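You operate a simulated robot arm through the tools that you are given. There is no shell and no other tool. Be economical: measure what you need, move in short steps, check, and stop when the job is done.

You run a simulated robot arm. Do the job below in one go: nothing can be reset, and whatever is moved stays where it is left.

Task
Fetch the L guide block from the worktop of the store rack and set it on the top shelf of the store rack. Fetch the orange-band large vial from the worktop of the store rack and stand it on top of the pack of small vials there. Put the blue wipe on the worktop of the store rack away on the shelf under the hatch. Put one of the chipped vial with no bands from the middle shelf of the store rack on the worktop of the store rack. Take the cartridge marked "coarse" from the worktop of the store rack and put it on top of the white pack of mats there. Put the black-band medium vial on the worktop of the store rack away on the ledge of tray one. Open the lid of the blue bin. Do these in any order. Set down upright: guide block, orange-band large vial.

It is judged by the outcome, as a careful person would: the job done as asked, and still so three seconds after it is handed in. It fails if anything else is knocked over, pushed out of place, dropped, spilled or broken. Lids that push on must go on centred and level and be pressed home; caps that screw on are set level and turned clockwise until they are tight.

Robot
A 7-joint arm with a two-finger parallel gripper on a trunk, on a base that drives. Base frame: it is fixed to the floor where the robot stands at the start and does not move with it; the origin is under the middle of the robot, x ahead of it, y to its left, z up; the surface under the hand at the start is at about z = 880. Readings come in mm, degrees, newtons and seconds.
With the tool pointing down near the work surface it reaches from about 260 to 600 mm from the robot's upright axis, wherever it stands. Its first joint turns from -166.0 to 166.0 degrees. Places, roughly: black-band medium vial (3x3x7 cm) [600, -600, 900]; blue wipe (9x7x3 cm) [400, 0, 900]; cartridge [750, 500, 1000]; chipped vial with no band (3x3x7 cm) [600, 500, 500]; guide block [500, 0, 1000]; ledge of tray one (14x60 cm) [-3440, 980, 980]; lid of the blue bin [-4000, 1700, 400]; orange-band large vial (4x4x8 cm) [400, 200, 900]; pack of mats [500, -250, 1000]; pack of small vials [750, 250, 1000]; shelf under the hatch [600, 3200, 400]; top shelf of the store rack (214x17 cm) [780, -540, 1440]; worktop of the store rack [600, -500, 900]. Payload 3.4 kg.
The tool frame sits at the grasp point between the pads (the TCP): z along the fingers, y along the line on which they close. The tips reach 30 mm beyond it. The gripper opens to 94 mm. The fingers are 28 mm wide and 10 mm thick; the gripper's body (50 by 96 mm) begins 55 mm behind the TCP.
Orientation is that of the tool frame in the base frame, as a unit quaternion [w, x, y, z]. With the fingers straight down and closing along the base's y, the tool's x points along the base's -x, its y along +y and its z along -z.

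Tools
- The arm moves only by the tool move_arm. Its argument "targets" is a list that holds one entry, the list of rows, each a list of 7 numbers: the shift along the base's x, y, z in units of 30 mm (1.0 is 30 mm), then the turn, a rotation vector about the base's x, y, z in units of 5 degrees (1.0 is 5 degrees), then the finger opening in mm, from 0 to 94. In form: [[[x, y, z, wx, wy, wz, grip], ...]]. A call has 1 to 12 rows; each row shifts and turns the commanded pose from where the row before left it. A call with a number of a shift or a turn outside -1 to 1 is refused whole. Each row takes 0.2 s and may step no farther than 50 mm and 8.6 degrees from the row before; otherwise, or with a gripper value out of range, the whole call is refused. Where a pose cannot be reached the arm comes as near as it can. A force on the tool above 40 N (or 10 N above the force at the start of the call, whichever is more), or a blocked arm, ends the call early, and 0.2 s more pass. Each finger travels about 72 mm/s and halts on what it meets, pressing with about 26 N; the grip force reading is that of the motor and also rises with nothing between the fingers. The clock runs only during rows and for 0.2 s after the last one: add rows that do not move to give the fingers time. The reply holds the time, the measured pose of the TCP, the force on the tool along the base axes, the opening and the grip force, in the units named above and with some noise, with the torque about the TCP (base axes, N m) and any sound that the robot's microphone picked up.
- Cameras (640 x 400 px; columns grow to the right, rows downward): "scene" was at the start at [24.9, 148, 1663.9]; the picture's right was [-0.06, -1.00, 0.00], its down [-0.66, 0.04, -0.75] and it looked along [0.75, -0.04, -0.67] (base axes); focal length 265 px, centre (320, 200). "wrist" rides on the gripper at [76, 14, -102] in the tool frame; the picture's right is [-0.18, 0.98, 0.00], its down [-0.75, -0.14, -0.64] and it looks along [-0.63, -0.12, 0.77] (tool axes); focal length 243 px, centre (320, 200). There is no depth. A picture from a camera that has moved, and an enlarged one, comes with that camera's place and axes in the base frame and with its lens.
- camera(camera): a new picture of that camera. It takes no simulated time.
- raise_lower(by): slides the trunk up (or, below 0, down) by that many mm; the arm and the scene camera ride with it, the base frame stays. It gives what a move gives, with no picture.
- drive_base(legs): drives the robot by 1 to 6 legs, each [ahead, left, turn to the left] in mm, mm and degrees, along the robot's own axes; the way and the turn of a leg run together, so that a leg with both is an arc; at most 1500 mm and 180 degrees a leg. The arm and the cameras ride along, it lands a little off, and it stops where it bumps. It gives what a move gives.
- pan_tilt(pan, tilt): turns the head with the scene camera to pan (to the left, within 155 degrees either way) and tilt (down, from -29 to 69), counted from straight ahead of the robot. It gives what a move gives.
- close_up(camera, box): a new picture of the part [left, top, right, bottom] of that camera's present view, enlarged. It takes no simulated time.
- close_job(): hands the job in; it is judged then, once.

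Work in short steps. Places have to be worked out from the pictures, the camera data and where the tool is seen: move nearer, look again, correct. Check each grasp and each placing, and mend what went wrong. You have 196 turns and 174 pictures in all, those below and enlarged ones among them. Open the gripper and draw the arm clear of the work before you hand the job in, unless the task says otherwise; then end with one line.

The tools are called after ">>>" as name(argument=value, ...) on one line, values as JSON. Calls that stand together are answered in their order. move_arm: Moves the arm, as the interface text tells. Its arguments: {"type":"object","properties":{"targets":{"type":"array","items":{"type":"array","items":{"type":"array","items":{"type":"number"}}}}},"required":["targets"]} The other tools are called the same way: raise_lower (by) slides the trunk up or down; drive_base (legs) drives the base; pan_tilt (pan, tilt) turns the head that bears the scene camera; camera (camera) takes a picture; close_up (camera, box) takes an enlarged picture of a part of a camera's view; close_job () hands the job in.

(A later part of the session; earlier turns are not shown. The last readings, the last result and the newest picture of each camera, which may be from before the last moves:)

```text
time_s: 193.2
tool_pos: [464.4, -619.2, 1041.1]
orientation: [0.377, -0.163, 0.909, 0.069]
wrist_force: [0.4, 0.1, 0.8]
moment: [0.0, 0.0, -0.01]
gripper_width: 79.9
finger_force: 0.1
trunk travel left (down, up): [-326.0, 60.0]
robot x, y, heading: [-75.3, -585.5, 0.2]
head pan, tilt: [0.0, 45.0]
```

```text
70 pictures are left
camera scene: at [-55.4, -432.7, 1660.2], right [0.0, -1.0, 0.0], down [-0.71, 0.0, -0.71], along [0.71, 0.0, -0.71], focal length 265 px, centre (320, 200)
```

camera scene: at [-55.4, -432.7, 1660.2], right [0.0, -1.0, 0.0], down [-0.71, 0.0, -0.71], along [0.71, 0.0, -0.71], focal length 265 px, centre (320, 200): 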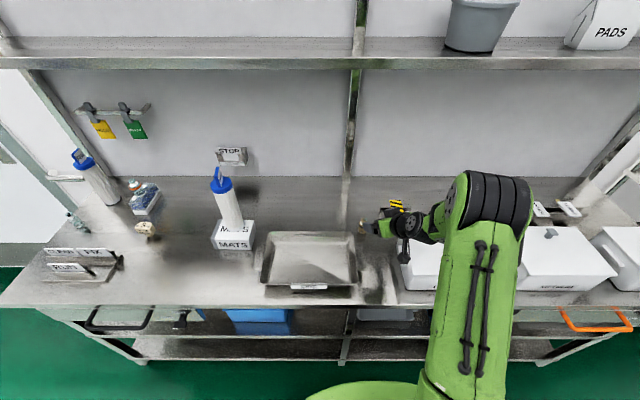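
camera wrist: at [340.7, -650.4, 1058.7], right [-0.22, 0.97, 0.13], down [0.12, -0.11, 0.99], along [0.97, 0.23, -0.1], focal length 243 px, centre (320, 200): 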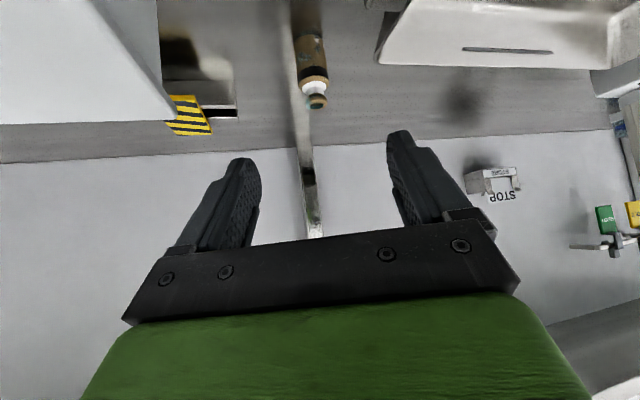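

Vial at ≈[552,-592]. Descend along axis, stop just short and check.

>>> move_arm(targets=[[[0, 0, -0.8, 0, 0, 0, 66], [0.58, 0.18, -0.63, 0, 0, 0, 66], [0.58, 0.18, -0.63, 0, 0, 0, 66], [0.58, 0.18, -0.63, 0, 0, 0, 66], [0.58, 0.18, -0.63, 0, 0, 0, 66]]])

>>> camera(camera="wrist")

```text
time_s: 194.4
tool_pos: [534.9, -597.4, 941.4]
orientation: [0.376, -0.162, 0.91, 0.068]
wrist_force: [0.0, -0.3, -0.7]
moment: [0.0, 0.03, -0.02]
gripper_width: 66.0
finger_force: 0.0
trunk travel left (down, up): [-326.0, 60.0]
robot x, y, heading: [-75.7, -588.2, 0.1]
head pan, tilt: [0.0, 45.0]
```

```text
69 pictures are left
camera wrist: at [410.8, -628.9, 959.4], right [-0.22, 0.97, 0.13], down [0.12, -0.11, 0.99], along [0.97, 0.23, -0.1], focal length 243 px, centre (320, 200)
```

wrist: 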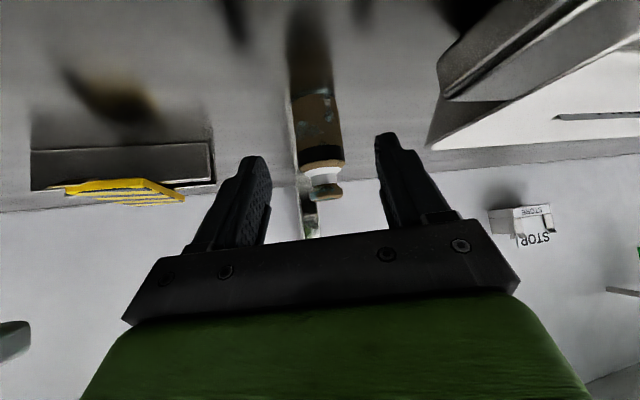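

>>> move_arm(targets=[[[0.3, 0.09, -0.32, 0, 0, 0, 66], [0.3, 0.09, -0.32, 0, 0, 0, 66], [0, 0, 0, 0, 0, 0, 40], [0, 0, 0, 0, 0, 0, 15], [0, 0, 0, 0, 0, 0, 15], [0, 0, 0, 0, 0, 0, 15]]])

>>> camera(camera="wrist")

```text
time_s: 195.8
tool_pos: [552.6, -594.1, 923.3]
orientation: [0.377, -0.162, 0.91, 0.068]
wrist_force: [0.6, 0.3, 3.0]
moment: [-0.02, -0.07, -0.01]
gripper_width: 27.8
finger_force: 26.0
trunk travel left (down, up): [-326.0, 60.0]
robot x, y, heading: [-77.1, -587.0, 0.3]
head pan, tilt: [0.0, 45.0]
```

```text
68 pictures are left
camera wrist: at [427.9, -623.9, 940.9], right [-0.22, 0.97, 0.13], down [0.12, -0.11, 0.99], along [0.97, 0.23, -0.1], focal length 243 px, centre (320, 200)
```

wrist: 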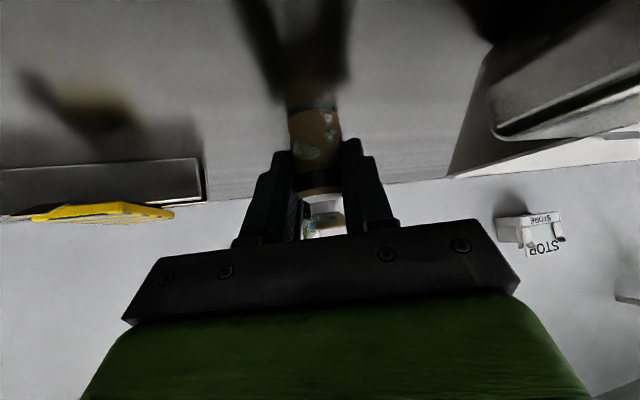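

Gripped (27.8 mm). Lift straight up, retract, back the base off and look toward tray one.

>>> move_arm(targets=[[[0, 0, 0.5, 0, 0, 0, 15], [0, 0, 1, 0, 0, 0, 15], [0, 0, 1, 0, 0, 0, 15], [0, 0, 1, 0, 0, 0, 15], [0, 0, 1, 0, 0, 0, 15], [-0.5, 0, 1, 0, 0, 0, 15], [-1, 0, 0.5, 0, 0, -1, 15], [-1, 0, 0, 0, 0, -1, 15], [-1, 0, 0, 0, 0, -1, 15], [-1, 0, 0, 0, 0, -1, 15]]])

>>> drive_base(legs=[[-400, 0, 0], [0, 0, 160]])

>>> pan_tilt(pan=0, tilt=20)

>>> camera(camera="scene")

>>> camera(camera="wrist")

```text
time_s: 198.0
tool_pos: [415.0, -592.0, 1103.7]
orientation: [0.383, 0.0, 0.924, 0.0]
wrist_force: [-0.4, -0.9, -1.3]
moment: [-0.01, -0.01, 0.0]
gripper_width: 28.2
finger_force: 26.2
trunk travel left (down, up): [-326.0, 60.0]
robot x, y, heading: [-76.1, -582.8, 0.3]
head pan, tilt: [0.0, 45.0]
```

```text
time_s: 207.1
tool_pos: [-938.6, -409.9, 1103.1]
orientation: [-0.066, 0.91, -0.16, -0.376]
wrist_force: [-0.9, -0.2, -0.1]
moment: [0.0, 0.04, 0.0]
gripper_width: 27.6
finger_force: 25.7
trunk travel left (down, up): [-326.0, 60.0]
robot x, y, heading: [-476.3, -585.5, 159.8]
head pan, tilt: [0.0, 45.0]
```

```text
time_s: 207.9
tool_pos: [-939.5, -408.6, 1104.2]
orientation: [-0.066, 0.91, -0.161, -0.377]
wrist_force: [-0.2, 1.0, 0.2]
moment: [0.01, -0.02, 0.01]
gripper_width: 27.6
finger_force: 26.0
trunk travel left (down, up): [-326.0, 60.0]
robot x, y, heading: [-478.6, -585.2, 159.9]
head pan, tilt: [0.0, 20.0]
```

```text
67 pictures are left
camera scene: at [-559.7, -716.5, 1698.7], right [0.34, 0.94, 0.0], down [0.32, -0.12, -0.94], along [-0.88, 0.32, -0.34], focal length 265 px, centre (320, 200)
```

scene: 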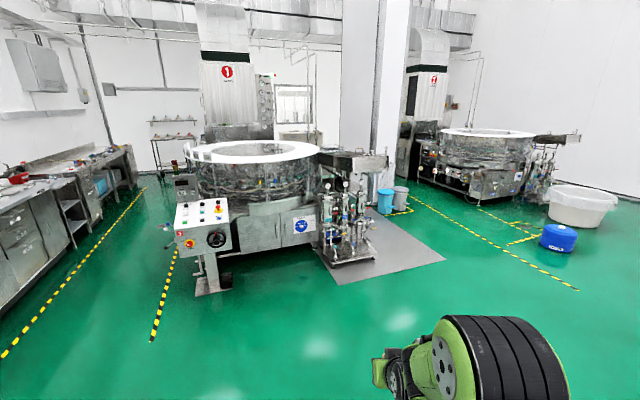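

```text
66 pictures are left
camera wrist: at [-825.1, -465.0, 1121.0], right [-0.46, -0.88, 0.13], down [-0.03, 0.16, 0.99], along [-0.89, 0.45, -0.1], focal length 243 px, centre (320, 200)
```

wrist: 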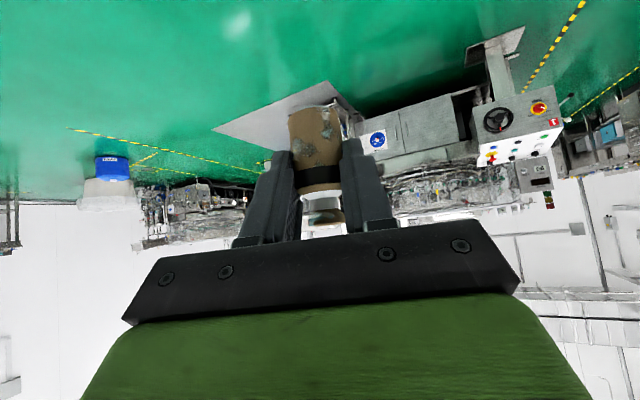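

>>> close_up(camera="scene", box=[290, 120, 450, 270])

```text
2.67 times, centred on (370, 195) of scene
camera zoom: at [-559.7, -716.5, 1698.7], right [0.34, 0.94, 0.0], down [0.32, -0.12, -0.94], along [-0.88, 0.32, -0.34], focal length 706 px, centre (187, 213)
```

zoom: 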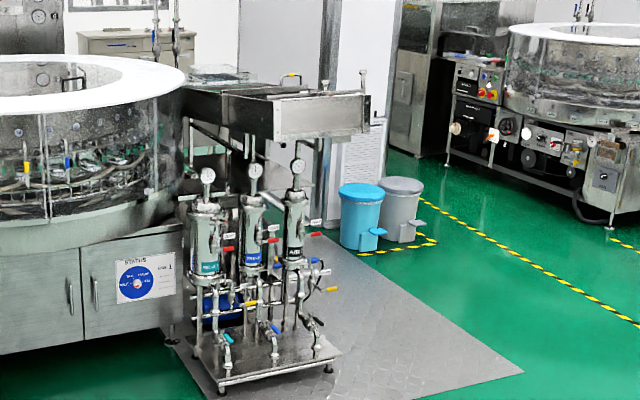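

Tray one's ledge is the stainless trough beside ring "1", and the blue pedal bin stands just beyond. Drive across the open floor toward it and look again.

>>> drive_base(legs=[[0, 0, -27], [1500, 0, 0], [1300, 0, 0]])

>>> pan_tilt(pan=50, tilt=25)

>>> camera(camera="scene")

```text
time_s: 222.8
tool_pos: [-2738.0, 1801.1, 1103.4]
orientation: [-0.15, 0.85, -0.363, -0.352]
wrist_force: [-0.1, -0.6, -0.6]
moment: [-0.01, -0.01, 0.0]
gripper_width: 27.7
finger_force: 25.8
trunk travel left (down, up): [-326.0, 60.0]
robot x, y, heading: [-2402.0, 1439.2, 133.7]
head pan, tilt: [0.0, 20.0]
```

```text
time_s: 224.0
tool_pos: [-2738.4, 1800.4, 1104.1]
orientation: [-0.15, 0.85, -0.362, -0.352]
wrist_force: [-0.2, -0.6, -0.3]
moment: [0.0, -0.04, 0.0]
gripper_width: 27.9
finger_force: 26.7
trunk travel left (down, up): [-326.0, 60.0]
robot x, y, heading: [-2402.7, 1443.1, 133.8]
head pan, tilt: [50.0, 25.0]
```

```text
64 pictures are left
camera scene: at [-2561.5, 1283.9, 1690.7], right [-0.07, 1.0, 0.0], down [0.42, 0.03, -0.91], along [-0.9, -0.06, -0.42], focal length 265 px, centre (320, 200)
```

scene: 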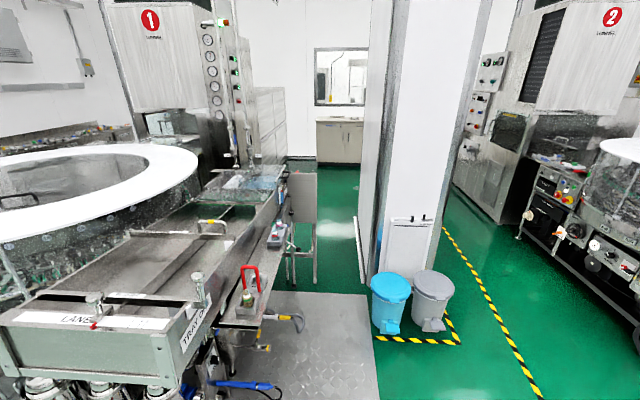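

The ledge runs along the tray's +y side. Zoom to find free space and items on it.

>>> close_up(camera="scene", box=[170, 160, 350, 350])

>>> close_up(camera="scene", box=[350, 250, 470, 350])

```text
2.11 times, centred on (260, 255) of scene
camera zoom: at [-2561.5, 1283.9, 1690.7], right [-0.07, 1.0, 0.0], down [0.42, 0.03, -0.91], along [-0.9, -0.06, -0.42], focal length 557 px, centre (446, 84)
```

zoom: 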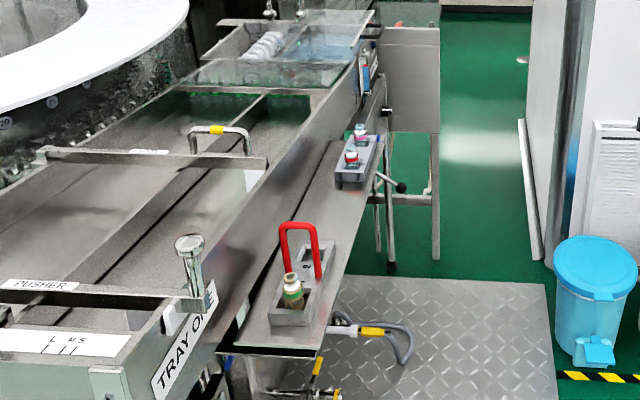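

```text
4.00 times, centred on (410, 300) of scene
camera zoom: at [-2561.5, 1283.9, 1690.7], right [-0.07, 1.0, 0.0], down [0.42, 0.03, -0.91], along [-0.9, -0.06, -0.42], focal length 1059 px, centre (-40, -200)
```

zoom: 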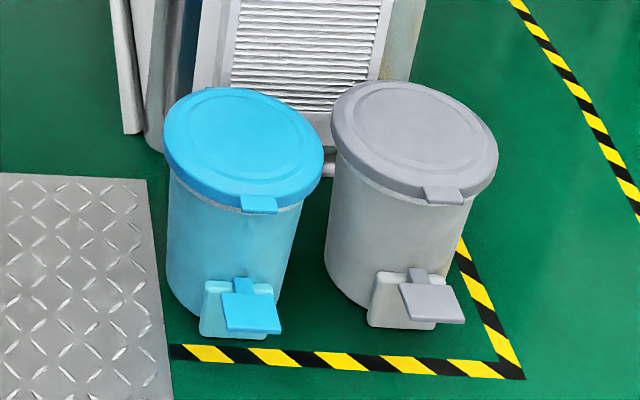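

Free ledge stretch at x≈-3560…-3360, y≈985. Drive round so the robot faces the ledge (heading -90°).

>>> drive_base(legs=[[0, 0, 46.3], [0, -210, 0], [980, 0, 0], [0, 0, 90]])

>>> pan_tilt(pan=0, tilt=45)

>>> camera(camera="scene")

>>> camera(camera="wrist")

```text
time_s: 236.3
tool_pos: [-3398.4, 1157.6, 1104.1]
orientation: [0.27, 0.654, 0.653, -0.271]
wrist_force: [0.2, -0.2, -0.2]
moment: [-0.02, 0.01, 0.06]
gripper_width: 27.5
finger_force: 26.2
trunk travel left (down, up): [-326.0, 60.0]
robot x, y, heading: [-3388.9, 1651.0, -90.1]
head pan, tilt: [50.0, 25.0]
```

```text
time_s: 237.5
tool_pos: [-3398.8, 1157.1, 1103.4]
orientation: [0.27, 0.654, 0.653, -0.271]
wrist_force: [0.0, -0.6, -0.1]
moment: [-0.01, 0.03, 0.01]
gripper_width: 27.6
finger_force: 26.2
trunk travel left (down, up): [-326.0, 60.0]
robot x, y, heading: [-3389.0, 1649.2, -90.4]
head pan, tilt: [0.0, 45.0]
```

```text
61 pictures are left
camera scene: at [-3234.5, 1630.4, 1660.2], right [-1.0, 0.0, 0.0], down [0.0, 0.71, -0.71], along [0.0, -0.71, -0.71], focal length 265 px, centre (320, 200)
```

scene: 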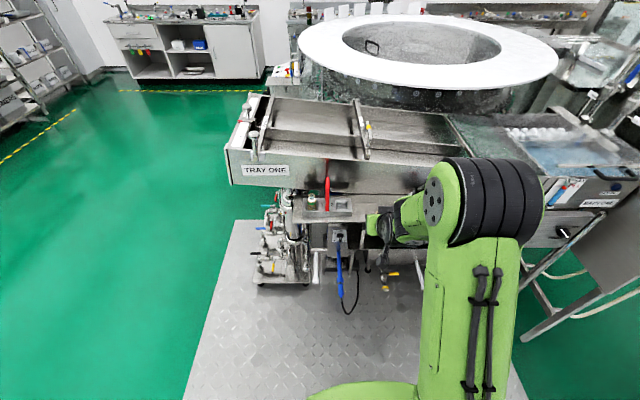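

```text
60 pictures are left
camera wrist: at [-3383.9, 1282.5, 1121.0], right [0.98, -0.13, 0.13], down [-0.14, -0.08, 0.99], along [-0.12, -0.99, -0.1], focal length 243 px, centre (320, 200)
```

wrist: 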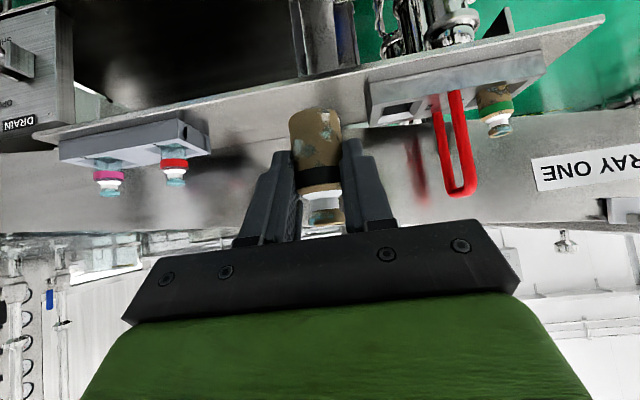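

Target ledge spot ≈[-3448,990]. Move the vial over it with the arm.

>>> move_arm(targets=[[[-0.8, 0, 0, 0, 0, 0, 15], [-0.8, -0.4, 0, 0, 0, 0, 15], [0, -1, 0, 0, 0, 0, 15], [0, -1, 0, 0, 0, 0, 15], [0, -1, -0.2, 0, 0, 0, 15], [0, -1, -0.4, 0, 0, 0, 15], [0, -1, -0.5, 0, 0, 0, 15]]])

>>> camera(camera="wrist")

```text
time_s: 239.1
tool_pos: [-3446.5, 992.3, 1070.3]
orientation: [0.271, 0.653, 0.653, -0.27]
wrist_force: [-0.6, -0.6, -0.3]
moment: [0.04, -0.01, -0.03]
gripper_width: 27.8
finger_force: 26.1
trunk travel left (down, up): [-326.0, 60.0]
robot x, y, heading: [-3384.1, 1650.2, -89.9]
head pan, tilt: [0.0, 45.0]
```

```text
59 pictures are left
camera wrist: at [-3431.4, 1119.0, 1088.1], right [0.98, -0.13, 0.13], down [-0.14, -0.08, 0.99], along [-0.12, -0.99, -0.1], focal length 243 px, centre (320, 200)
```

wrist: 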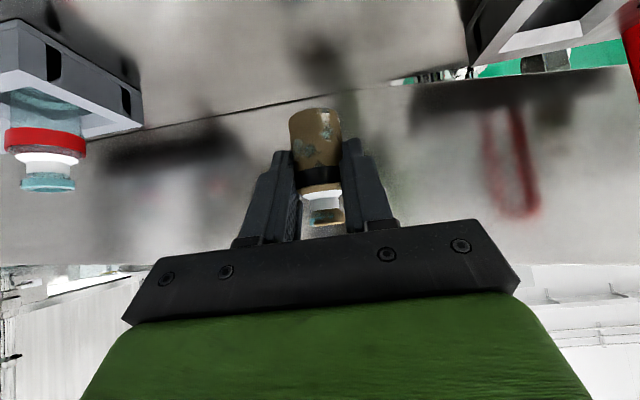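

Over the middle of the ledge. Lower toward contact (~1023).

>>> move_arm(targets=[[[0, 0, -0.6, 0, 0, 0, 15], [0, 0, -0.5, 0, 0, 0, 15], [0, 0, -0.2, 0, 0, 0, 15], [0, 0, 0, 0, 0, 0, 15]]])

>>> camera(camera="wrist")

```text
time_s: 240.1
tool_pos: [-3445.3, 995.4, 1031.2]
orientation: [0.271, 0.654, 0.653, -0.271]
wrist_force: [0.4, 0.6, 1.1]
moment: [-0.01, 0.0, -0.04]
gripper_width: 27.7
finger_force: 26.0
trunk travel left (down, up): [-326.0, 60.0]
robot x, y, heading: [-3386.3, 1648.6, -89.9]
head pan, tilt: [0.0, 45.0]
```

```text
58 pictures are left
camera wrist: at [-3431.8, 1120.3, 1048.9], right [0.98, -0.13, 0.13], down [-0.14, -0.08, 0.99], along [-0.12, -0.99, -0.1], focal length 243 px, centre (320, 200)
```

wrist: 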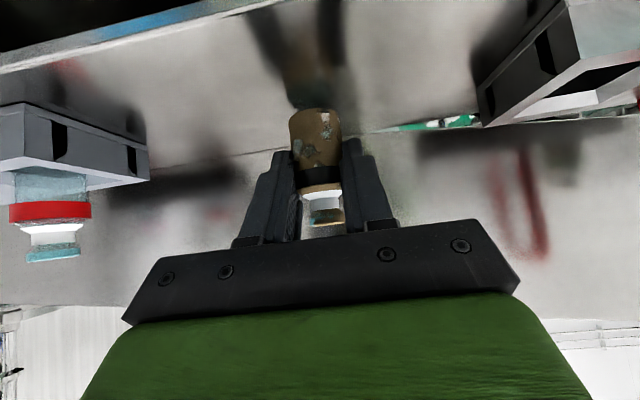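

>>> move_arm(targets=[[[0, 0, -0.1, 0, 0, 0, 15], [0, 0, -0.08, 0, 0, 0, 15], [0, 0, -0.06, 0, 0, 0, 15], [0, 0, 0, 0, 0, 0, 15]]])

>>> close_up(camera="wrist", box=[240, 50, 400, 170])

```text
time_s: 241.1
tool_pos: [-3445.6, 994.8, 1024.5]
orientation: [0.27, 0.654, 0.653, -0.271]
wrist_force: [-0.2, -1.1, 5.3]
moment: [-0.08, 0.04, -0.02]
gripper_width: 27.7
finger_force: 25.9
trunk travel left (down, up): [-326.0, 60.0]
robot x, y, heading: [-3385.1, 1652.8, -90.1]
head pan, tilt: [0.0, 45.0]
```

```text
3.33 times, centred on (320, 110) of wrist
camera zoom: at [-3431.8, 1120.4, 1042.5], right [0.98, -0.13, 0.13], down [-0.14, -0.08, 0.99], along [-0.12, -0.99, -0.09], focal length 809 px, centre (320, 500)
```

zoom: 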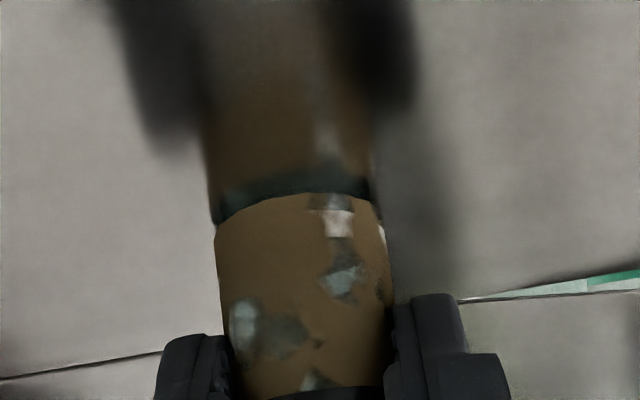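

Contact at 5 N. Release and back off along the axis.

>>> move_arm(targets=[[[0, 0, 0, 0, 0, 0, 30], [0, 0, 0, 0, 0, 0, 50], [0, 0, 0, 0, 0, 0, 66], [0, 0, 0, 0, 0, 0, 66], [0, 0.6, 0.6, 0, 0, 0, 66], [0, 0.8, 0.7, 0, 0, 0, 66], [0, 0.9, 0.6, 0, 0, 0, 66], [0, 1, 0.5, 0, 0, 0, 66], [0, 1, 0.5, 0, 0, 0, 66]]])

>>> camera(camera="wrist")

```text
time_s: 243.1
tool_pos: [-3445.0, 1126.1, 1111.2]
orientation: [0.271, 0.653, 0.653, -0.27]
wrist_force: [-0.2, 1.3, -0.3]
moment: [-0.01, -0.01, 0.0]
gripper_width: 66.0
finger_force: 0.2
trunk travel left (down, up): [-326.0, 60.0]
robot x, y, heading: [-3386.9, 1652.7, -90.1]
head pan, tilt: [0.0, 45.0]
```

```text
56 pictures are left
camera wrist: at [-3431.4, 1251.3, 1128.9], right [0.98, -0.13, 0.13], down [-0.14, -0.08, 0.99], along [-0.12, -0.99, -0.09], focal length 243 px, centre (320, 200)
```

wrist: 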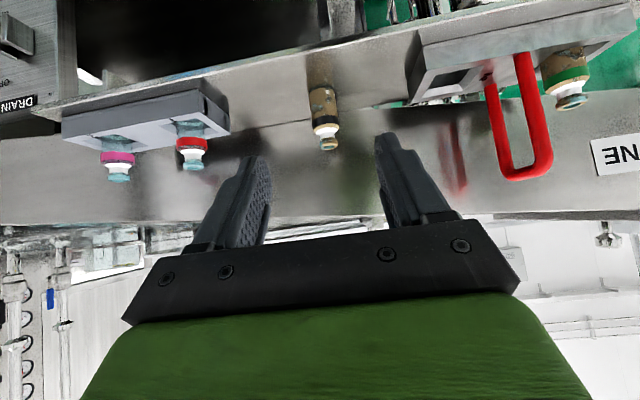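

Vial stands on the ledge. Turn to face the bins (heading 180°) and look.

>>> drive_base(legs=[[-60, 0, 0], [0, 0, -90], [-80, 0, 0]])

>>> pan_tilt(pan=0, tilt=55)

>>> camera(camera="scene")

>>> camera(camera="wrist")

```text
time_s: 248.5
tool_pos: [-3832.9, 1762.1, 1111.3]
orientation: [0.003, 0.923, 0.007, -0.384]
wrist_force: [-0.1, 0.4, -0.4]
moment: [0.02, 0.01, 0.01]
gripper_width: 65.8
finger_force: 0.1
trunk travel left (down, up): [-326.0, 60.0]
robot x, y, heading: [-3308.0, 1713.1, -179.5]
head pan, tilt: [0.0, 45.0]
```

```text
time_s: 249.2
tool_pos: [-3836.1, 1761.0, 1110.1]
orientation: [0.003, 0.924, 0.006, -0.382]
wrist_force: [-1.1, 0.1, 0.8]
moment: [-0.02, -0.03, 0.01]
gripper_width: 66.0
finger_force: 0.0
trunk travel left (down, up): [-326.0, 60.0]
robot x, y, heading: [-3303.5, 1711.4, -179.1]
head pan, tilt: [0.0, 55.0]
```

```text
55 pictures are left
camera scene: at [-3316.6, 1561.3, 1646.8], right [-0.01, 1.0, 0.0], down [0.82, 0.01, -0.57], along [-0.57, -0.01, -0.82], focal length 265 px, centre (320, 200)
```

scene: 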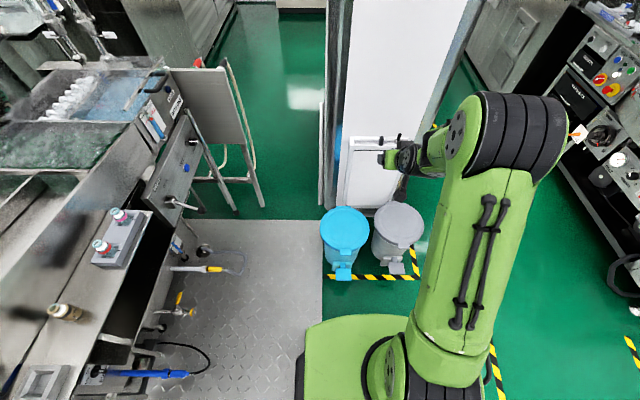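

```text
54 pictures are left
camera wrist: at [-3709.0, 1749.3, 1128.2], right [-0.12, -0.98, 0.13], down [-0.08, 0.14, 0.99], along [-0.99, 0.1, -0.1], focal length 243 px, centre (320, 200)
```

wrist: 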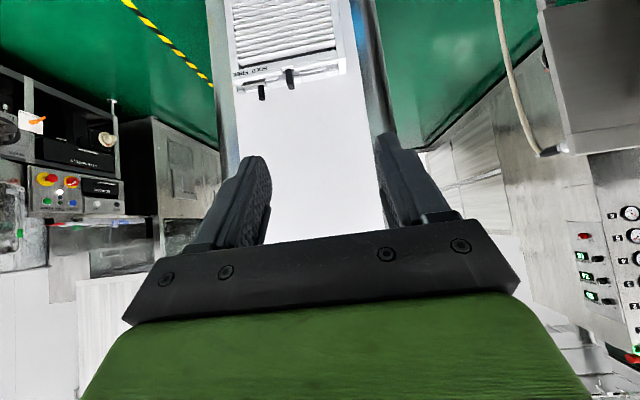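

>>> close_up(camera="scene", box=[300, 170, 440, 290])

```text
3.33 times, centred on (370, 230) of scene
camera zoom: at [-3316.6, 1561.3, 1646.8], right [-0.01, 1.0, 0.0], down [0.82, 0.01, -0.57], along [-0.57, -0.01, -0.82], focal length 882 px, centre (153, 100)
```

zoom: 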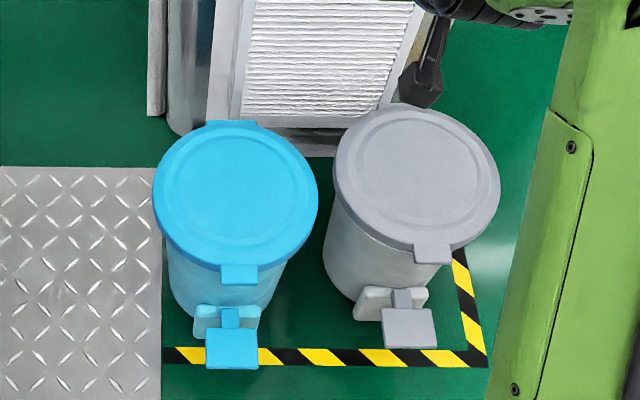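

The lid's front tab is near [-3890,1689,~325] and ~58 mm wide; hinge at the back (x≈-4175). I'll pinch the tab's sides with the pitched gripper and swing it up. Retract, lower and approach.

>>> move_arm(targets=[[[1, -0.5, 0, 0, 0, 0, 94], [1, -0.5, 0, 0, 0, 0, 94], [1, -0.5, 0, 0, 0, 0, 94], [1, -0.5, 0, 0, 0, 0, 94], [0.3, -0.4, 0, 0, 0, 0, 94]]])

>>> raise_lower(by=-326)

>>> move_arm(targets=[[[0, 0, -1, 0, 0, 0, 94], [0, 0, -1, 0, 0, 0, 94], [0, 0, -1, 0, 0, 0, 94], [0, 0, -1, 0, 0, 0, 94], [0, 0, -1, 0, 0, 0, 94], [0, 0, -1, 0, 0, 0, 94], [0, 0, -1, 0, 0, 0, 94], [0, 0, -1, 0, 0, 0, 94], [0, 0, -1, 0, 0, 0, 94], [0, 0, -1, 0, 0, 0, 94]]])

>>> camera(camera="wrist")

```text
time_s: 250.4
tool_pos: [-3706.1, 1688.4, 1110.5]
orientation: [0.003, 0.924, 0.007, -0.382]
wrist_force: [-0.3, -0.8, 0.5]
moment: [0.0, -0.01, -0.04]
gripper_width: 94.0
finger_force: 0.1
trunk travel left (down, up): [-326.0, 60.0]
robot x, y, heading: [-3304.5, 1708.5, -179.6]
head pan, tilt: [0.0, 55.0]
```

```text
time_s: 253.6
tool_pos: [-3706.5, 1691.3, 784.8]
orientation: [0.002, 0.924, 0.007, -0.381]
wrist_force: [0.2, 0.2, -0.2]
moment: [0.05, 0.0, -0.02]
gripper_width: 94.1
finger_force: 0.1
trunk travel left (down, up): [0.0, 386.0]
robot x, y, heading: [-3306.2, 1714.3, -179.3]
head pan, tilt: [0.0, 55.0]
```

```text
time_s: 255.8
tool_pos: [-3710.4, 1689.5, 484.4]
orientation: [0.003, 0.924, 0.006, -0.382]
wrist_force: [0.4, 0.2, -0.2]
moment: [0.01, 0.0, 0.01]
gripper_width: 93.9
finger_force: 0.1
out of reach, approached as far as the arm can: row 1
trunk travel left (down, up): [0.0, 386.0]
robot x, y, heading: [-3304.0, 1710.0, -179.4]
head pan, tilt: [0.0, 55.0]
```

```text
52 pictures are left
camera wrist: at [-3584.2, 1677.2, 503.3], right [-0.12, -0.98, 0.13], down [-0.08, 0.14, 0.99], along [-0.99, 0.1, -0.1], focal length 243 px, centre (320, 200)
```

wrist: 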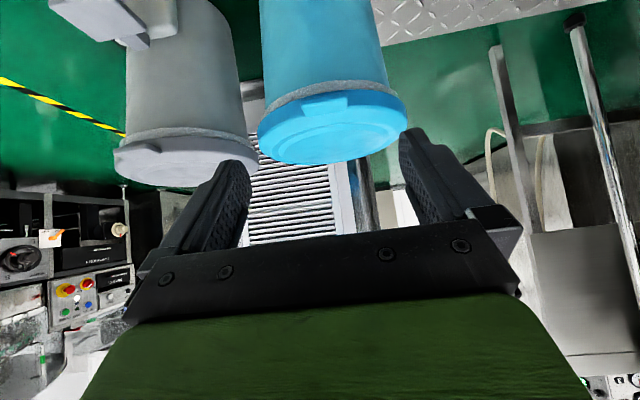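

>>> close_up(camera="wrist", box=[240, 50, 420, 180])

```text
3.08 times, centred on (330, 115) of wrist
camera zoom: at [-3584.2, 1677.2, 503.3], right [-0.12, -0.98, 0.13], down [-0.08, 0.14, 0.99], along [-0.99, 0.1, -0.1], focal length 746 px, centre (289, 462)
```

zoom: 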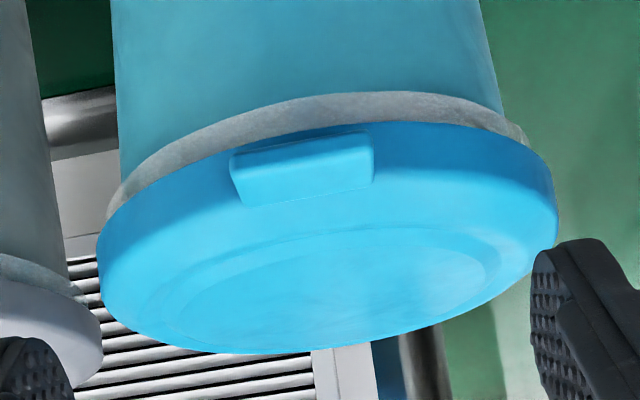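

Refined: tab x≈-3886…-3856, y≈1685, z≈352–372; lid center [-4021,1686,360]. Drive 125 mm closer and check.

>>> drive_base(legs=[[125, 0, 0]])

>>> move_arm(targets=[[[0, 0, -0.9, 0, 0, 0, 94], [0, 0, -0.9, 0, 0, 0, 94]]])

>>> camera(camera="wrist")

>>> camera(camera="scene")

```text
time_s: 257.1
tool_pos: [-3834.8, 1688.0, 485.9]
orientation: [0.003, 0.924, 0.007, -0.382]
wrist_force: [-0.5, 0.1, -0.4]
moment: [-0.02, -0.01, 0.03]
gripper_width: 94.0
finger_force: 0.1
trunk travel left (down, up): [0.0, 386.0]
robot x, y, heading: [-3432.0, 1709.8, -179.3]
head pan, tilt: [0.0, 55.0]
```

```text
time_s: 257.7
tool_pos: [-3836.0, 1689.4, 431.8]
orientation: [0.003, 0.924, 0.006, -0.382]
wrist_force: [0.6, 0.4, -0.2]
moment: [0.0, 0.0, -0.01]
gripper_width: 93.9
finger_force: 0.0
trunk travel left (down, up): [0.0, 386.0]
robot x, y, heading: [-3430.5, 1710.0, -179.1]
head pan, tilt: [0.0, 55.0]
```

```text
50 pictures are left
camera wrist: at [-3708.9, 1675.6, 449.3], right [-0.12, -0.98, 0.13], down [-0.08, 0.14, 0.99], along [-0.99, 0.1, -0.1], focal length 243 px, centre (320, 200)
```

wrist: 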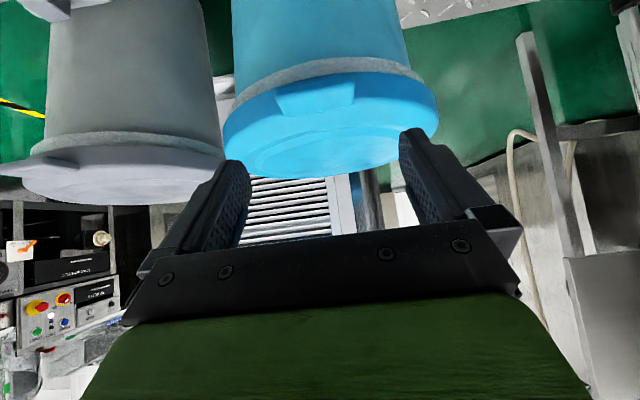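

```text
49 pictures are left
camera scene: at [-3440.5, 1559.5, 1321.3], right [-0.01, 1.0, 0.0], down [0.82, 0.01, -0.57], along [-0.57, -0.01, -0.82], focal length 265 px, centre (320, 200)
```

scene: 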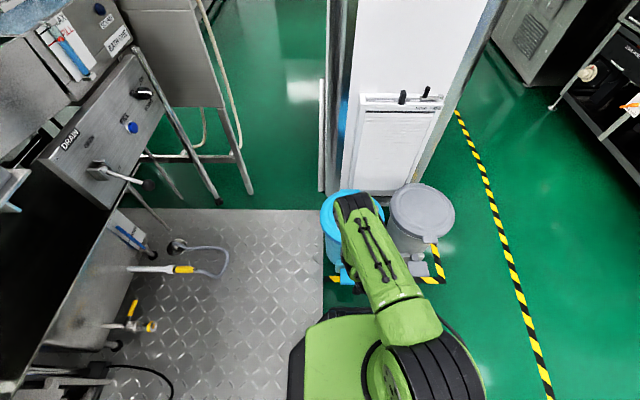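

Tab confirmed at [-3863,1685,372]. Move in and pinch its sides.

>>> move_arm(targets=[[[-0.3, -0.08, -0.8, 0, 0, 0, 94], [-0.3, -0.06, -0.8, 0, 0, 0, 94], [-0.2, 0, -0.45, 0, 0, 0, 94]]])

>>> camera(camera="wrist")

```text
time_s: 258.5
tool_pos: [-3859.3, 1684.3, 369.1]
orientation: [0.003, 0.924, 0.007, -0.382]
wrist_force: [0.3, 1.0, -0.6]
moment: [0.01, 0.0, -0.03]
gripper_width: 94.1
finger_force: 0.1
trunk travel left (down, up): [0.0, 386.0]
robot x, y, heading: [-3433.9, 1711.0, -179.5]
head pan, tilt: [0.0, 55.0]
```

```text
48 pictures are left
camera wrist: at [-3732.7, 1670.7, 387.0], right [-0.12, -0.98, 0.13], down [-0.08, 0.14, 0.99], along [-0.99, 0.1, -0.1], focal length 243 px, centre (320, 200)
```

wrist: 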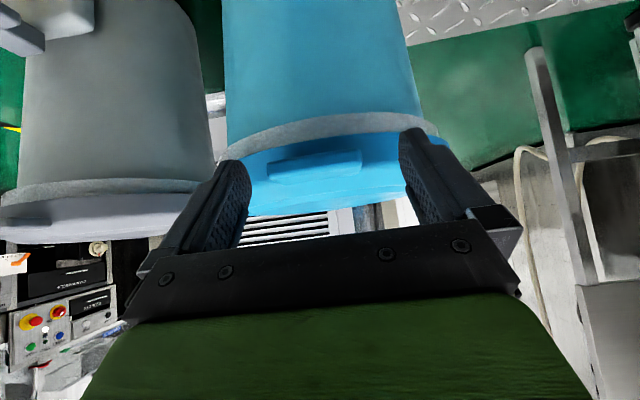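

Tab is between the fingers. Drop 5 mm and close.

>>> move_arm(targets=[[[-0.05, 0, -0.17, 0, 0, 0, 94], [0, 0, 0, 0, 0, 0, 70], [0, 0, 0, 0, 0, 0, 50], [0, 0, 0, 0, 0, 0, 35], [0, 0, 0, 0, 0, 0, 35]]])

>>> camera(camera="wrist")

```text
time_s: 259.7
tool_pos: [-3861.0, 1687.8, 364.5]
orientation: [0.0, 0.924, 0.007, -0.381]
wrist_force: [-4.1, 28.7, -0.7]
moment: [0.65, 0.22, -1.38]
gripper_width: 59.7
finger_force: 44.7
trunk travel left (down, up): [0.0, 386.0]
robot x, y, heading: [-3433.7, 1711.7, -179.2]
head pan, tilt: [0.0, 55.0]
```

```text
47 pictures are left
camera wrist: at [-3734.3, 1674.4, 382.4], right [-0.12, -0.98, 0.13], down [-0.08, 0.14, 0.99], along [-0.99, 0.11, -0.1], focal length 243 px, centre (320, 200)
```

wrist: 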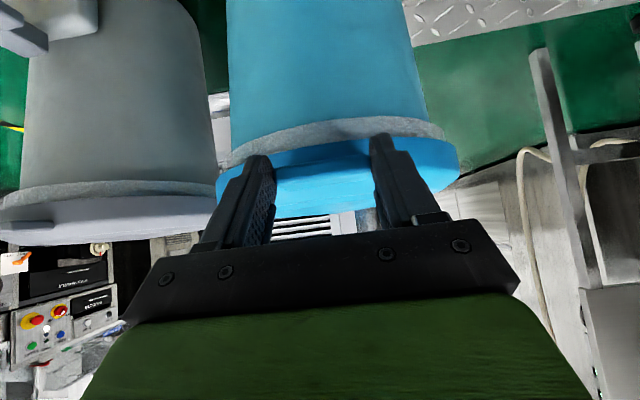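

Gripped, but off-center by a few mm (28 N sideways). Relieve in +y.

>>> move_arm(targets=[[[0, 0.12, 0, 0, 0, 0, 35], [0, 0.05, 0, 0, 0, 0, 35], [0, 0, 0, 0, 0, 0, 35]]])

```text
time_s: 260.5
tool_pos: [-3860.7, 1688.6, 364.1]
orientation: [0.005, 0.924, 0.007, -0.381]
wrist_force: [-2.2, 9.6, -0.9]
moment: [0.39, -0.21, -0.03]
gripper_width: 59.7
finger_force: 44.6
trunk travel left (down, up): [0.0, 386.0]
robot x, y, heading: [-3430.7, 1710.1, -179.1]
head pan, tilt: [0.0, 55.0]
```

Start lifting along the hinge arc (radius ≈305 mm), rotating the tool half as fast, and watch forces.

>>> move_arm(targets=[[[-0.07, 0.03, 0.88, 0, -0.5, 0, 35], [-0.15, 0, 0.87, 0, -0.5, 0, 35], [-0.22, 0, 0.86, 0, -0.5, 0, 35]]])

>>> camera(camera="wrist")

```text
time_s: 261.3
tool_pos: [-3872.5, 1688.4, 443.3]
orientation: [0.006, 0.947, 0.005, -0.32]
wrist_force: [1.2, -8.5, -3.4]
moment: [-0.75, -0.92, -0.49]
gripper_width: 59.8
finger_force: 45.1
trunk travel left (down, up): [0.0, 386.0]
robot x, y, heading: [-3430.9, 1712.4, -179.2]
head pan, tilt: [0.0, 55.0]
```

```text
46 pictures are left
camera wrist: at [-3750.2, 1675.5, 477.6], right [-0.13, -0.98, 0.12], down [-0.21, 0.15, 0.97], along [-0.97, 0.1, -0.23], focal length 243 px, centre (320, 200)
```

wrist: 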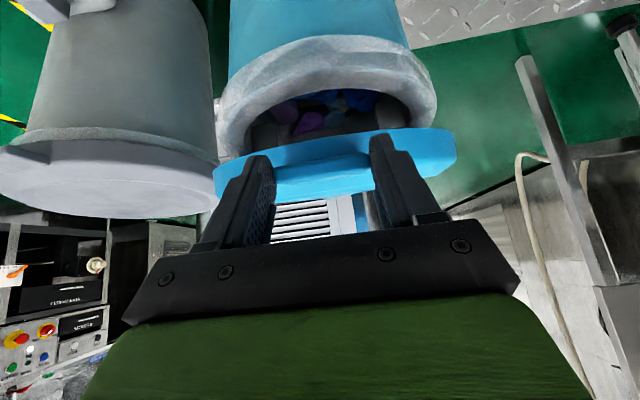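

The lid is opening nicely with low force. Continue the arc.

>>> move_arm(targets=[[[-0.3, 0, 0.84, 0, -0.5, 0, 35], [-0.37, 0, 0.81, 0, -0.5, 0, 35], [-0.44, 0, 0.77, 0, -0.5, 0, 35], [-0.5, 0, 0.73, 0, -0.5, 0, 35]]])

>>> camera(camera="wrist")

```text
time_s: 262.3
tool_pos: [-3921.0, 1688.3, 538.3]
orientation: [0.005, 0.972, 0.006, -0.236]
wrist_force: [11.6, -16.7, 3.1]
moment: [-0.52, -1.0, -0.4]
gripper_width: 59.7
finger_force: 45.0
trunk travel left (down, up): [0.0, 386.0]
robot x, y, heading: [-3432.7, 1713.0, -179.2]
head pan, tilt: [0.0, 55.0]
```

```text
45 pictures are left
camera wrist: at [-3806.2, 1675.4, 593.8], right [-0.15, -0.98, 0.09], down [-0.38, 0.14, 0.92], along [-0.91, 0.1, -0.39], focal length 243 px, centre (320, 200)
```

wrist: 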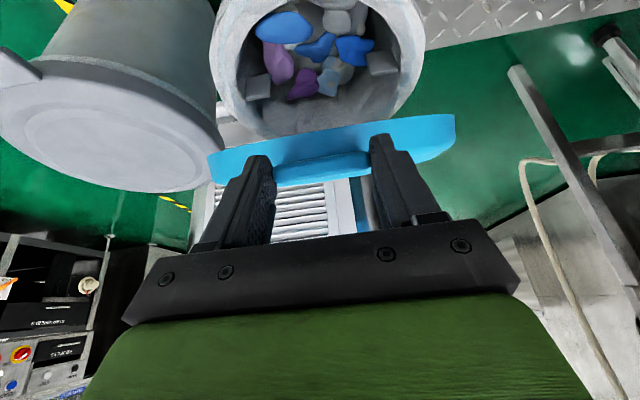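

>>> move_arm(targets=[[[-0.4, -0.05, 0.68, 0, -0.5, 0, 35], [-0.5, -0.03, 0.63, 0, -0.5, 0, 35], [-0.62, 0, 0.58, 0, -0.5, 0, 35], [-0.68, 0, 0.52, 0, -0.5, 0, 35]]])

>>> camera(camera="wrist")

```text
time_s: 263.3
tool_pos: [-3988.7, 1687.7, 610.4]
orientation: [0.003, 0.989, 0.006, -0.15]
wrist_force: [-1.7, -9.5, -8.0]
moment: [-0.04, -1.03, -0.4]
gripper_width: 59.5
finger_force: 45.6
trunk travel left (down, up): [0.0, 386.0]
robot x, y, heading: [-3433.8, 1708.4, -179.5]
head pan, tilt: [0.0, 55.0]
```

```text
44 pictures are left
camera wrist: at [-3884.8, 1674.5, 684.5], right [-0.16, -0.98, 0.06], down [-0.53, 0.14, 0.84], along [-0.83, 0.11, -0.55], focal length 243 px, centre (320, 200)
```

wrist: 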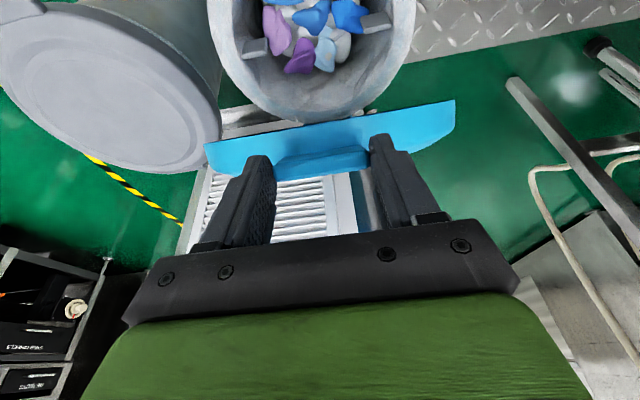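

Lid ≈57° open, forces small. Continue without further tool rotation.

>>> move_arm(targets=[[[-0.74, -0.03, 0.45, 0, 0, 0, 35], [-0.78, 0, 0.38, 0, 0, 0, 35], [-0.82, 0, 0.31, 0, 0, 0, 35]]])

>>> camera(camera="wrist")

```text
time_s: 264.1
tool_pos: [-4057.3, 1688.0, 646.2]
orientation: [0.003, 0.988, 0.004, -0.153]
wrist_force: [8.7, -4.0, 12.6]
moment: [0.18, -0.89, -0.75]
gripper_width: 59.5
finger_force: 45.5
trunk travel left (down, up): [0.0, 386.0]
robot x, y, heading: [-3431.8, 1708.7, -179.0]
head pan, tilt: [0.0, 55.0]
```

```text
43 pictures are left
camera wrist: at [-3953.7, 1674.2, 720.4], right [-0.17, -0.98, 0.06], down [-0.53, 0.14, 0.84], along [-0.83, 0.11, -0.54], focal length 243 px, centre (320, 200)
```

wrist: 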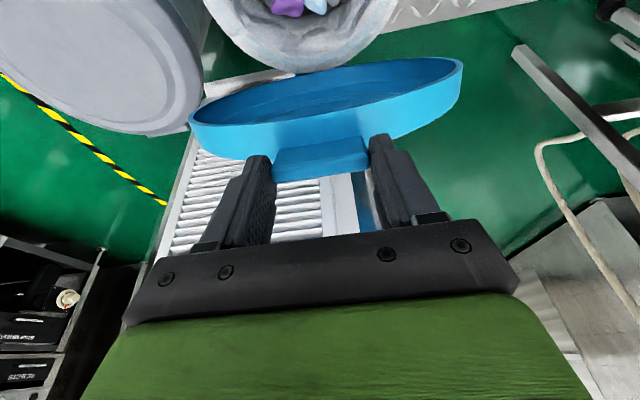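

Lid ≈72°. Arm reach is nearly used up, so raise 5 mm and drive 45 mm forward to swing it further.

>>> move_arm(targets=[[[-0.2, 0, 0.2, 0, 0, 0, 35]]])

>>> drive_base(legs=[[45, 0, 0]])

>>> camera(camera="wrist")

```text
time_s: 264.5
tool_pos: [-4062.7, 1688.1, 648.6]
orientation: [0.004, 0.989, 0.005, -0.149]
wrist_force: [4.7, -1.3, -0.5]
moment: [0.19, -1.49, -0.55]
gripper_width: 59.4
finger_force: 45.0
trunk travel left (down, up): [0.0, 386.0]
robot x, y, heading: [-3434.2, 1706.9, -179.1]
head pan, tilt: [0.0, 55.0]
```

```text
time_s: 265.4
tool_pos: [-4109.4, 1687.0, 653.5]
orientation: [0.003, 0.988, 0.005, -0.155]
wrist_force: [1.7, 4.4, 21.9]
moment: [0.94, 1.18, -0.36]
gripper_width: 59.5
finger_force: 45.1
trunk travel left (down, up): [0.0, 386.0]
robot x, y, heading: [-3475.9, 1708.6, -179.4]
head pan, tilt: [0.0, 55.0]
```

```text
42 pictures are left
camera wrist: at [-4005.0, 1674.3, 726.8], right [-0.16, -0.98, 0.06], down [-0.52, 0.14, 0.84], along [-0.84, 0.11, -0.54], focal length 243 px, centre (320, 200)
```

wrist: 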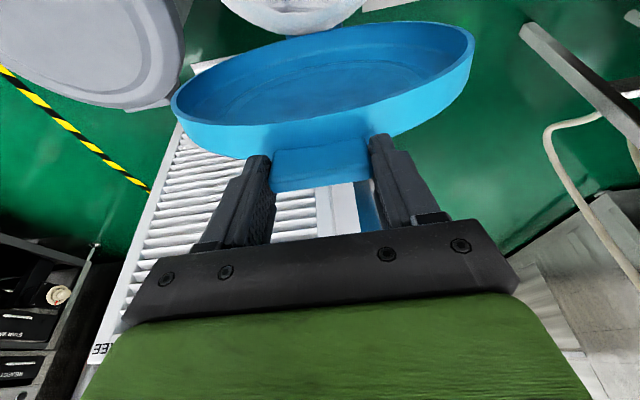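

>>> move_arm(targets=[[[0, 0, 0.18, 0, 0, 0, 35]]])

>>> drive_base(legs=[[45, 0, 0]])

>>> camera(camera="wrist")

>>> pan_tilt(pan=0, tilt=60)

>>> camera(camera="scene")

```text
time_s: 265.8
tool_pos: [-4111.2, 1687.7, 654.9]
orientation: [0.003, 0.988, 0.005, -0.153]
wrist_force: [-6.2, -1.4, -15.3]
moment: [0.58, 0.86, -0.33]
gripper_width: 59.4
finger_force: 44.9
trunk travel left (down, up): [0.0, 386.0]
robot x, y, heading: [-3477.4, 1708.7, -179.0]
head pan, tilt: [0.0, 55.0]
```

```text
time_s: 266.7
tool_pos: [-4156.7, 1686.2, 659.9]
orientation: [0.003, 0.987, 0.005, -0.159]
wrist_force: [-2.7, 2.5, 12.6]
moment: [0.54, 1.35, -0.25]
gripper_width: 59.4
finger_force: 44.5
trunk travel left (down, up): [0.0, 386.0]
robot x, y, heading: [-3521.5, 1712.7, -179.1]
head pan, tilt: [0.0, 55.0]
```

```text
41 pictures are left
camera wrist: at [-4052.2, 1674.1, 732.9], right [-0.16, -0.98, 0.06], down [-0.52, 0.14, 0.84], along [-0.84, 0.11, -0.53], focal length 243 px, centre (320, 200)
```

wrist: 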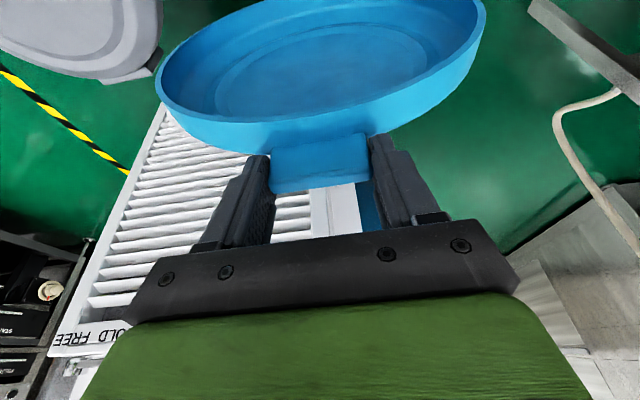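

```text
time_s: 267.4
tool_pos: [-4155.5, 1687.4, 660.0]
orientation: [0.003, 0.987, 0.005, -0.158]
wrist_force: [2.7, -0.2, 8.4]
moment: [0.26, -0.78, -0.09]
gripper_width: 59.5
finger_force: 45.1
trunk travel left (down, up): [0.0, 386.0]
robot x, y, heading: [-3523.4, 1709.3, -179.1]
head pan, tilt: [0.0, 60.0]
```

```text
40 pictures are left
camera scene: at [-3524.1, 1558.3, 1315.3], right [-0.01, 1.0, 0.0], down [0.87, 0.01, -0.5], along [-0.5, -0.01, -0.87], focal length 265 px, centre (320, 200)
```

scene: 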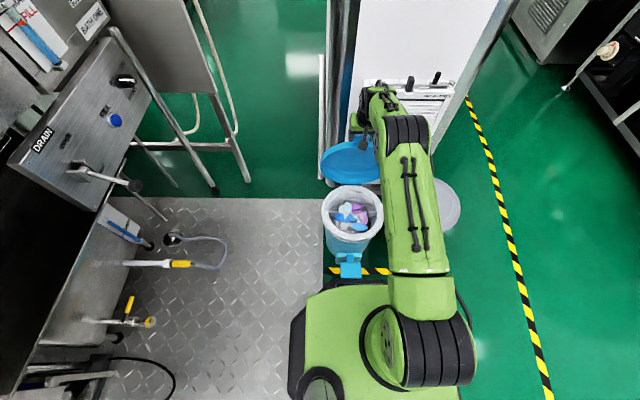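

Lid about vertical. Push a little past vertical: drive 35 mm and extend the arm a bit.

>>> drive_base(legs=[[35, 0, 0]])

>>> move_arm(targets=[[[-0.5, 0, -0.1, 0, 0, 0, 35], [-0.5, 0, -0.12, 0, 0, 0, 35]]])

>>> camera(camera="wrist")

```text
time_s: 268.1
tool_pos: [-4159.3, 1688.4, 661.1]
orientation: [0.003, 0.987, 0.004, -0.158]
wrist_force: [-2.6, -1.9, 1.1]
moment: [0.43, 0.6, -0.17]
gripper_width: 59.6
finger_force: 44.9
trunk travel left (down, up): [0.0, 386.0]
robot x, y, heading: [-3525.3, 1709.6, -179.2]
head pan, tilt: [0.0, 60.0]
stopped in leg 1: the robot was blocked; the commanded pose is now the measured one
```

```text
time_s: 268.7
tool_pos: [-4189.9, 1687.3, 656.0]
orientation: [0.003, 0.987, 0.005, -0.161]
wrist_force: [-3.7, -0.4, 16.3]
moment: [0.71, 0.72, -0.21]
gripper_width: 59.7
finger_force: 44.7
trunk travel left (down, up): [0.0, 386.0]
robot x, y, heading: [-3523.5, 1714.5, -179.1]
head pan, tilt: [0.0, 60.0]
```

```text
39 pictures are left
camera wrist: at [-4085.7, 1673.9, 729.0], right [-0.17, -0.98, 0.06], down [-0.51, 0.14, 0.85], along [-0.84, 0.11, -0.53], focal length 243 px, centre (320, 200)
```

wrist: 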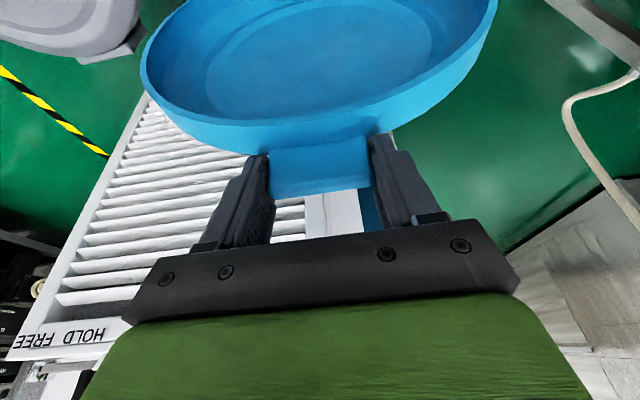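

The base touched something, so no more driving forward. One more small arm push past vertical, then see.

>>> move_arm(targets=[[[-0.5, 0, -0.13, 0, 0, 0, 35], [-0.5, 0, -0.16, 0, 0, 0, 35], [0, 0, 0, 0, 0, 0, 35]]])

>>> camera(camera="wrist")

```text
time_s: 269.5
tool_pos: [-4189.9, 1687.9, 656.9]
orientation: [0.003, 0.987, 0.004, -0.159]
wrist_force: [-5.5, -1.7, 23.0]
moment: [0.98, 1.43, -0.04]
gripper_width: 59.6
finger_force: 45.1
out of reach, approached as far as the arm can: row 1, 2
trunk travel left (down, up): [0.0, 386.0]
robot x, y, heading: [-3525.8, 1707.6, -179.1]
head pan, tilt: [0.0, 60.0]
```

```text
38 pictures are left
camera wrist: at [-4085.4, 1673.8, 729.2], right [-0.17, -0.98, 0.06], down [-0.51, 0.14, 0.85], along [-0.84, 0.11, -0.53], focal length 243 px, centre (320, 200)
```

wrist: 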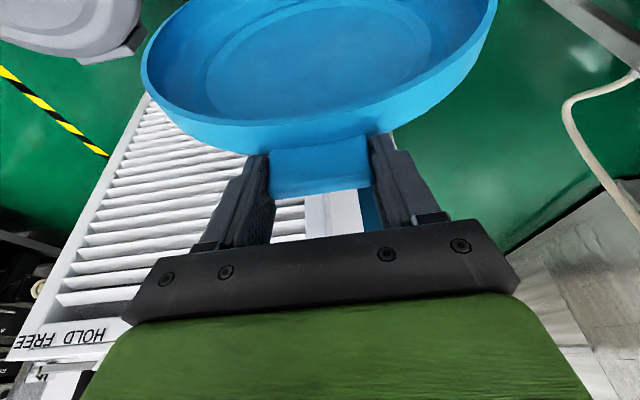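

Reach limit. Re-pitch the tool toward 45° (gains reach) while continuing to push back.

>>> move_arm(targets=[[[0, 0, 0, 0, 1, 0, 35], [0, 0, 0, 0, 1, 0, 35], [0, 0, 0, 0, 1, 0, 35], [-0.5, 0, -0.1, 0, 0.5, 0, 35], [-0.5, 0, -0.12, 0, 0, 0, 35]]])

>>> camera(camera="wrist")

```text
time_s: 270.7
tool_pos: [-4220.8, 1688.3, 651.9]
orientation: [0.002, 0.951, 0.004, -0.31]
wrist_force: [-1.0, 1.4, 19.7]
moment: [0.67, -0.3, -0.36]
gripper_width: 59.8
finger_force: 44.8
trunk travel left (down, up): [0.0, 386.0]
robot x, y, heading: [-3527.9, 1711.0, -179.0]
head pan, tilt: [0.0, 60.0]
```

```text
37 pictures are left
camera wrist: at [-4099.1, 1673.7, 687.9], right [-0.14, -0.98, 0.11], down [-0.23, 0.14, 0.96], along [-0.96, 0.11, -0.25], focal length 243 px, centre (320, 200)
```

wrist: 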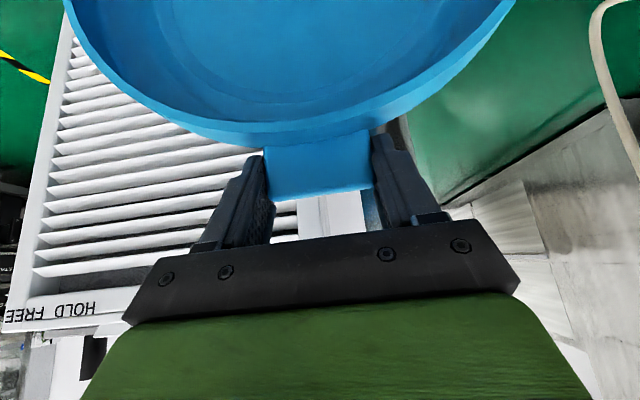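

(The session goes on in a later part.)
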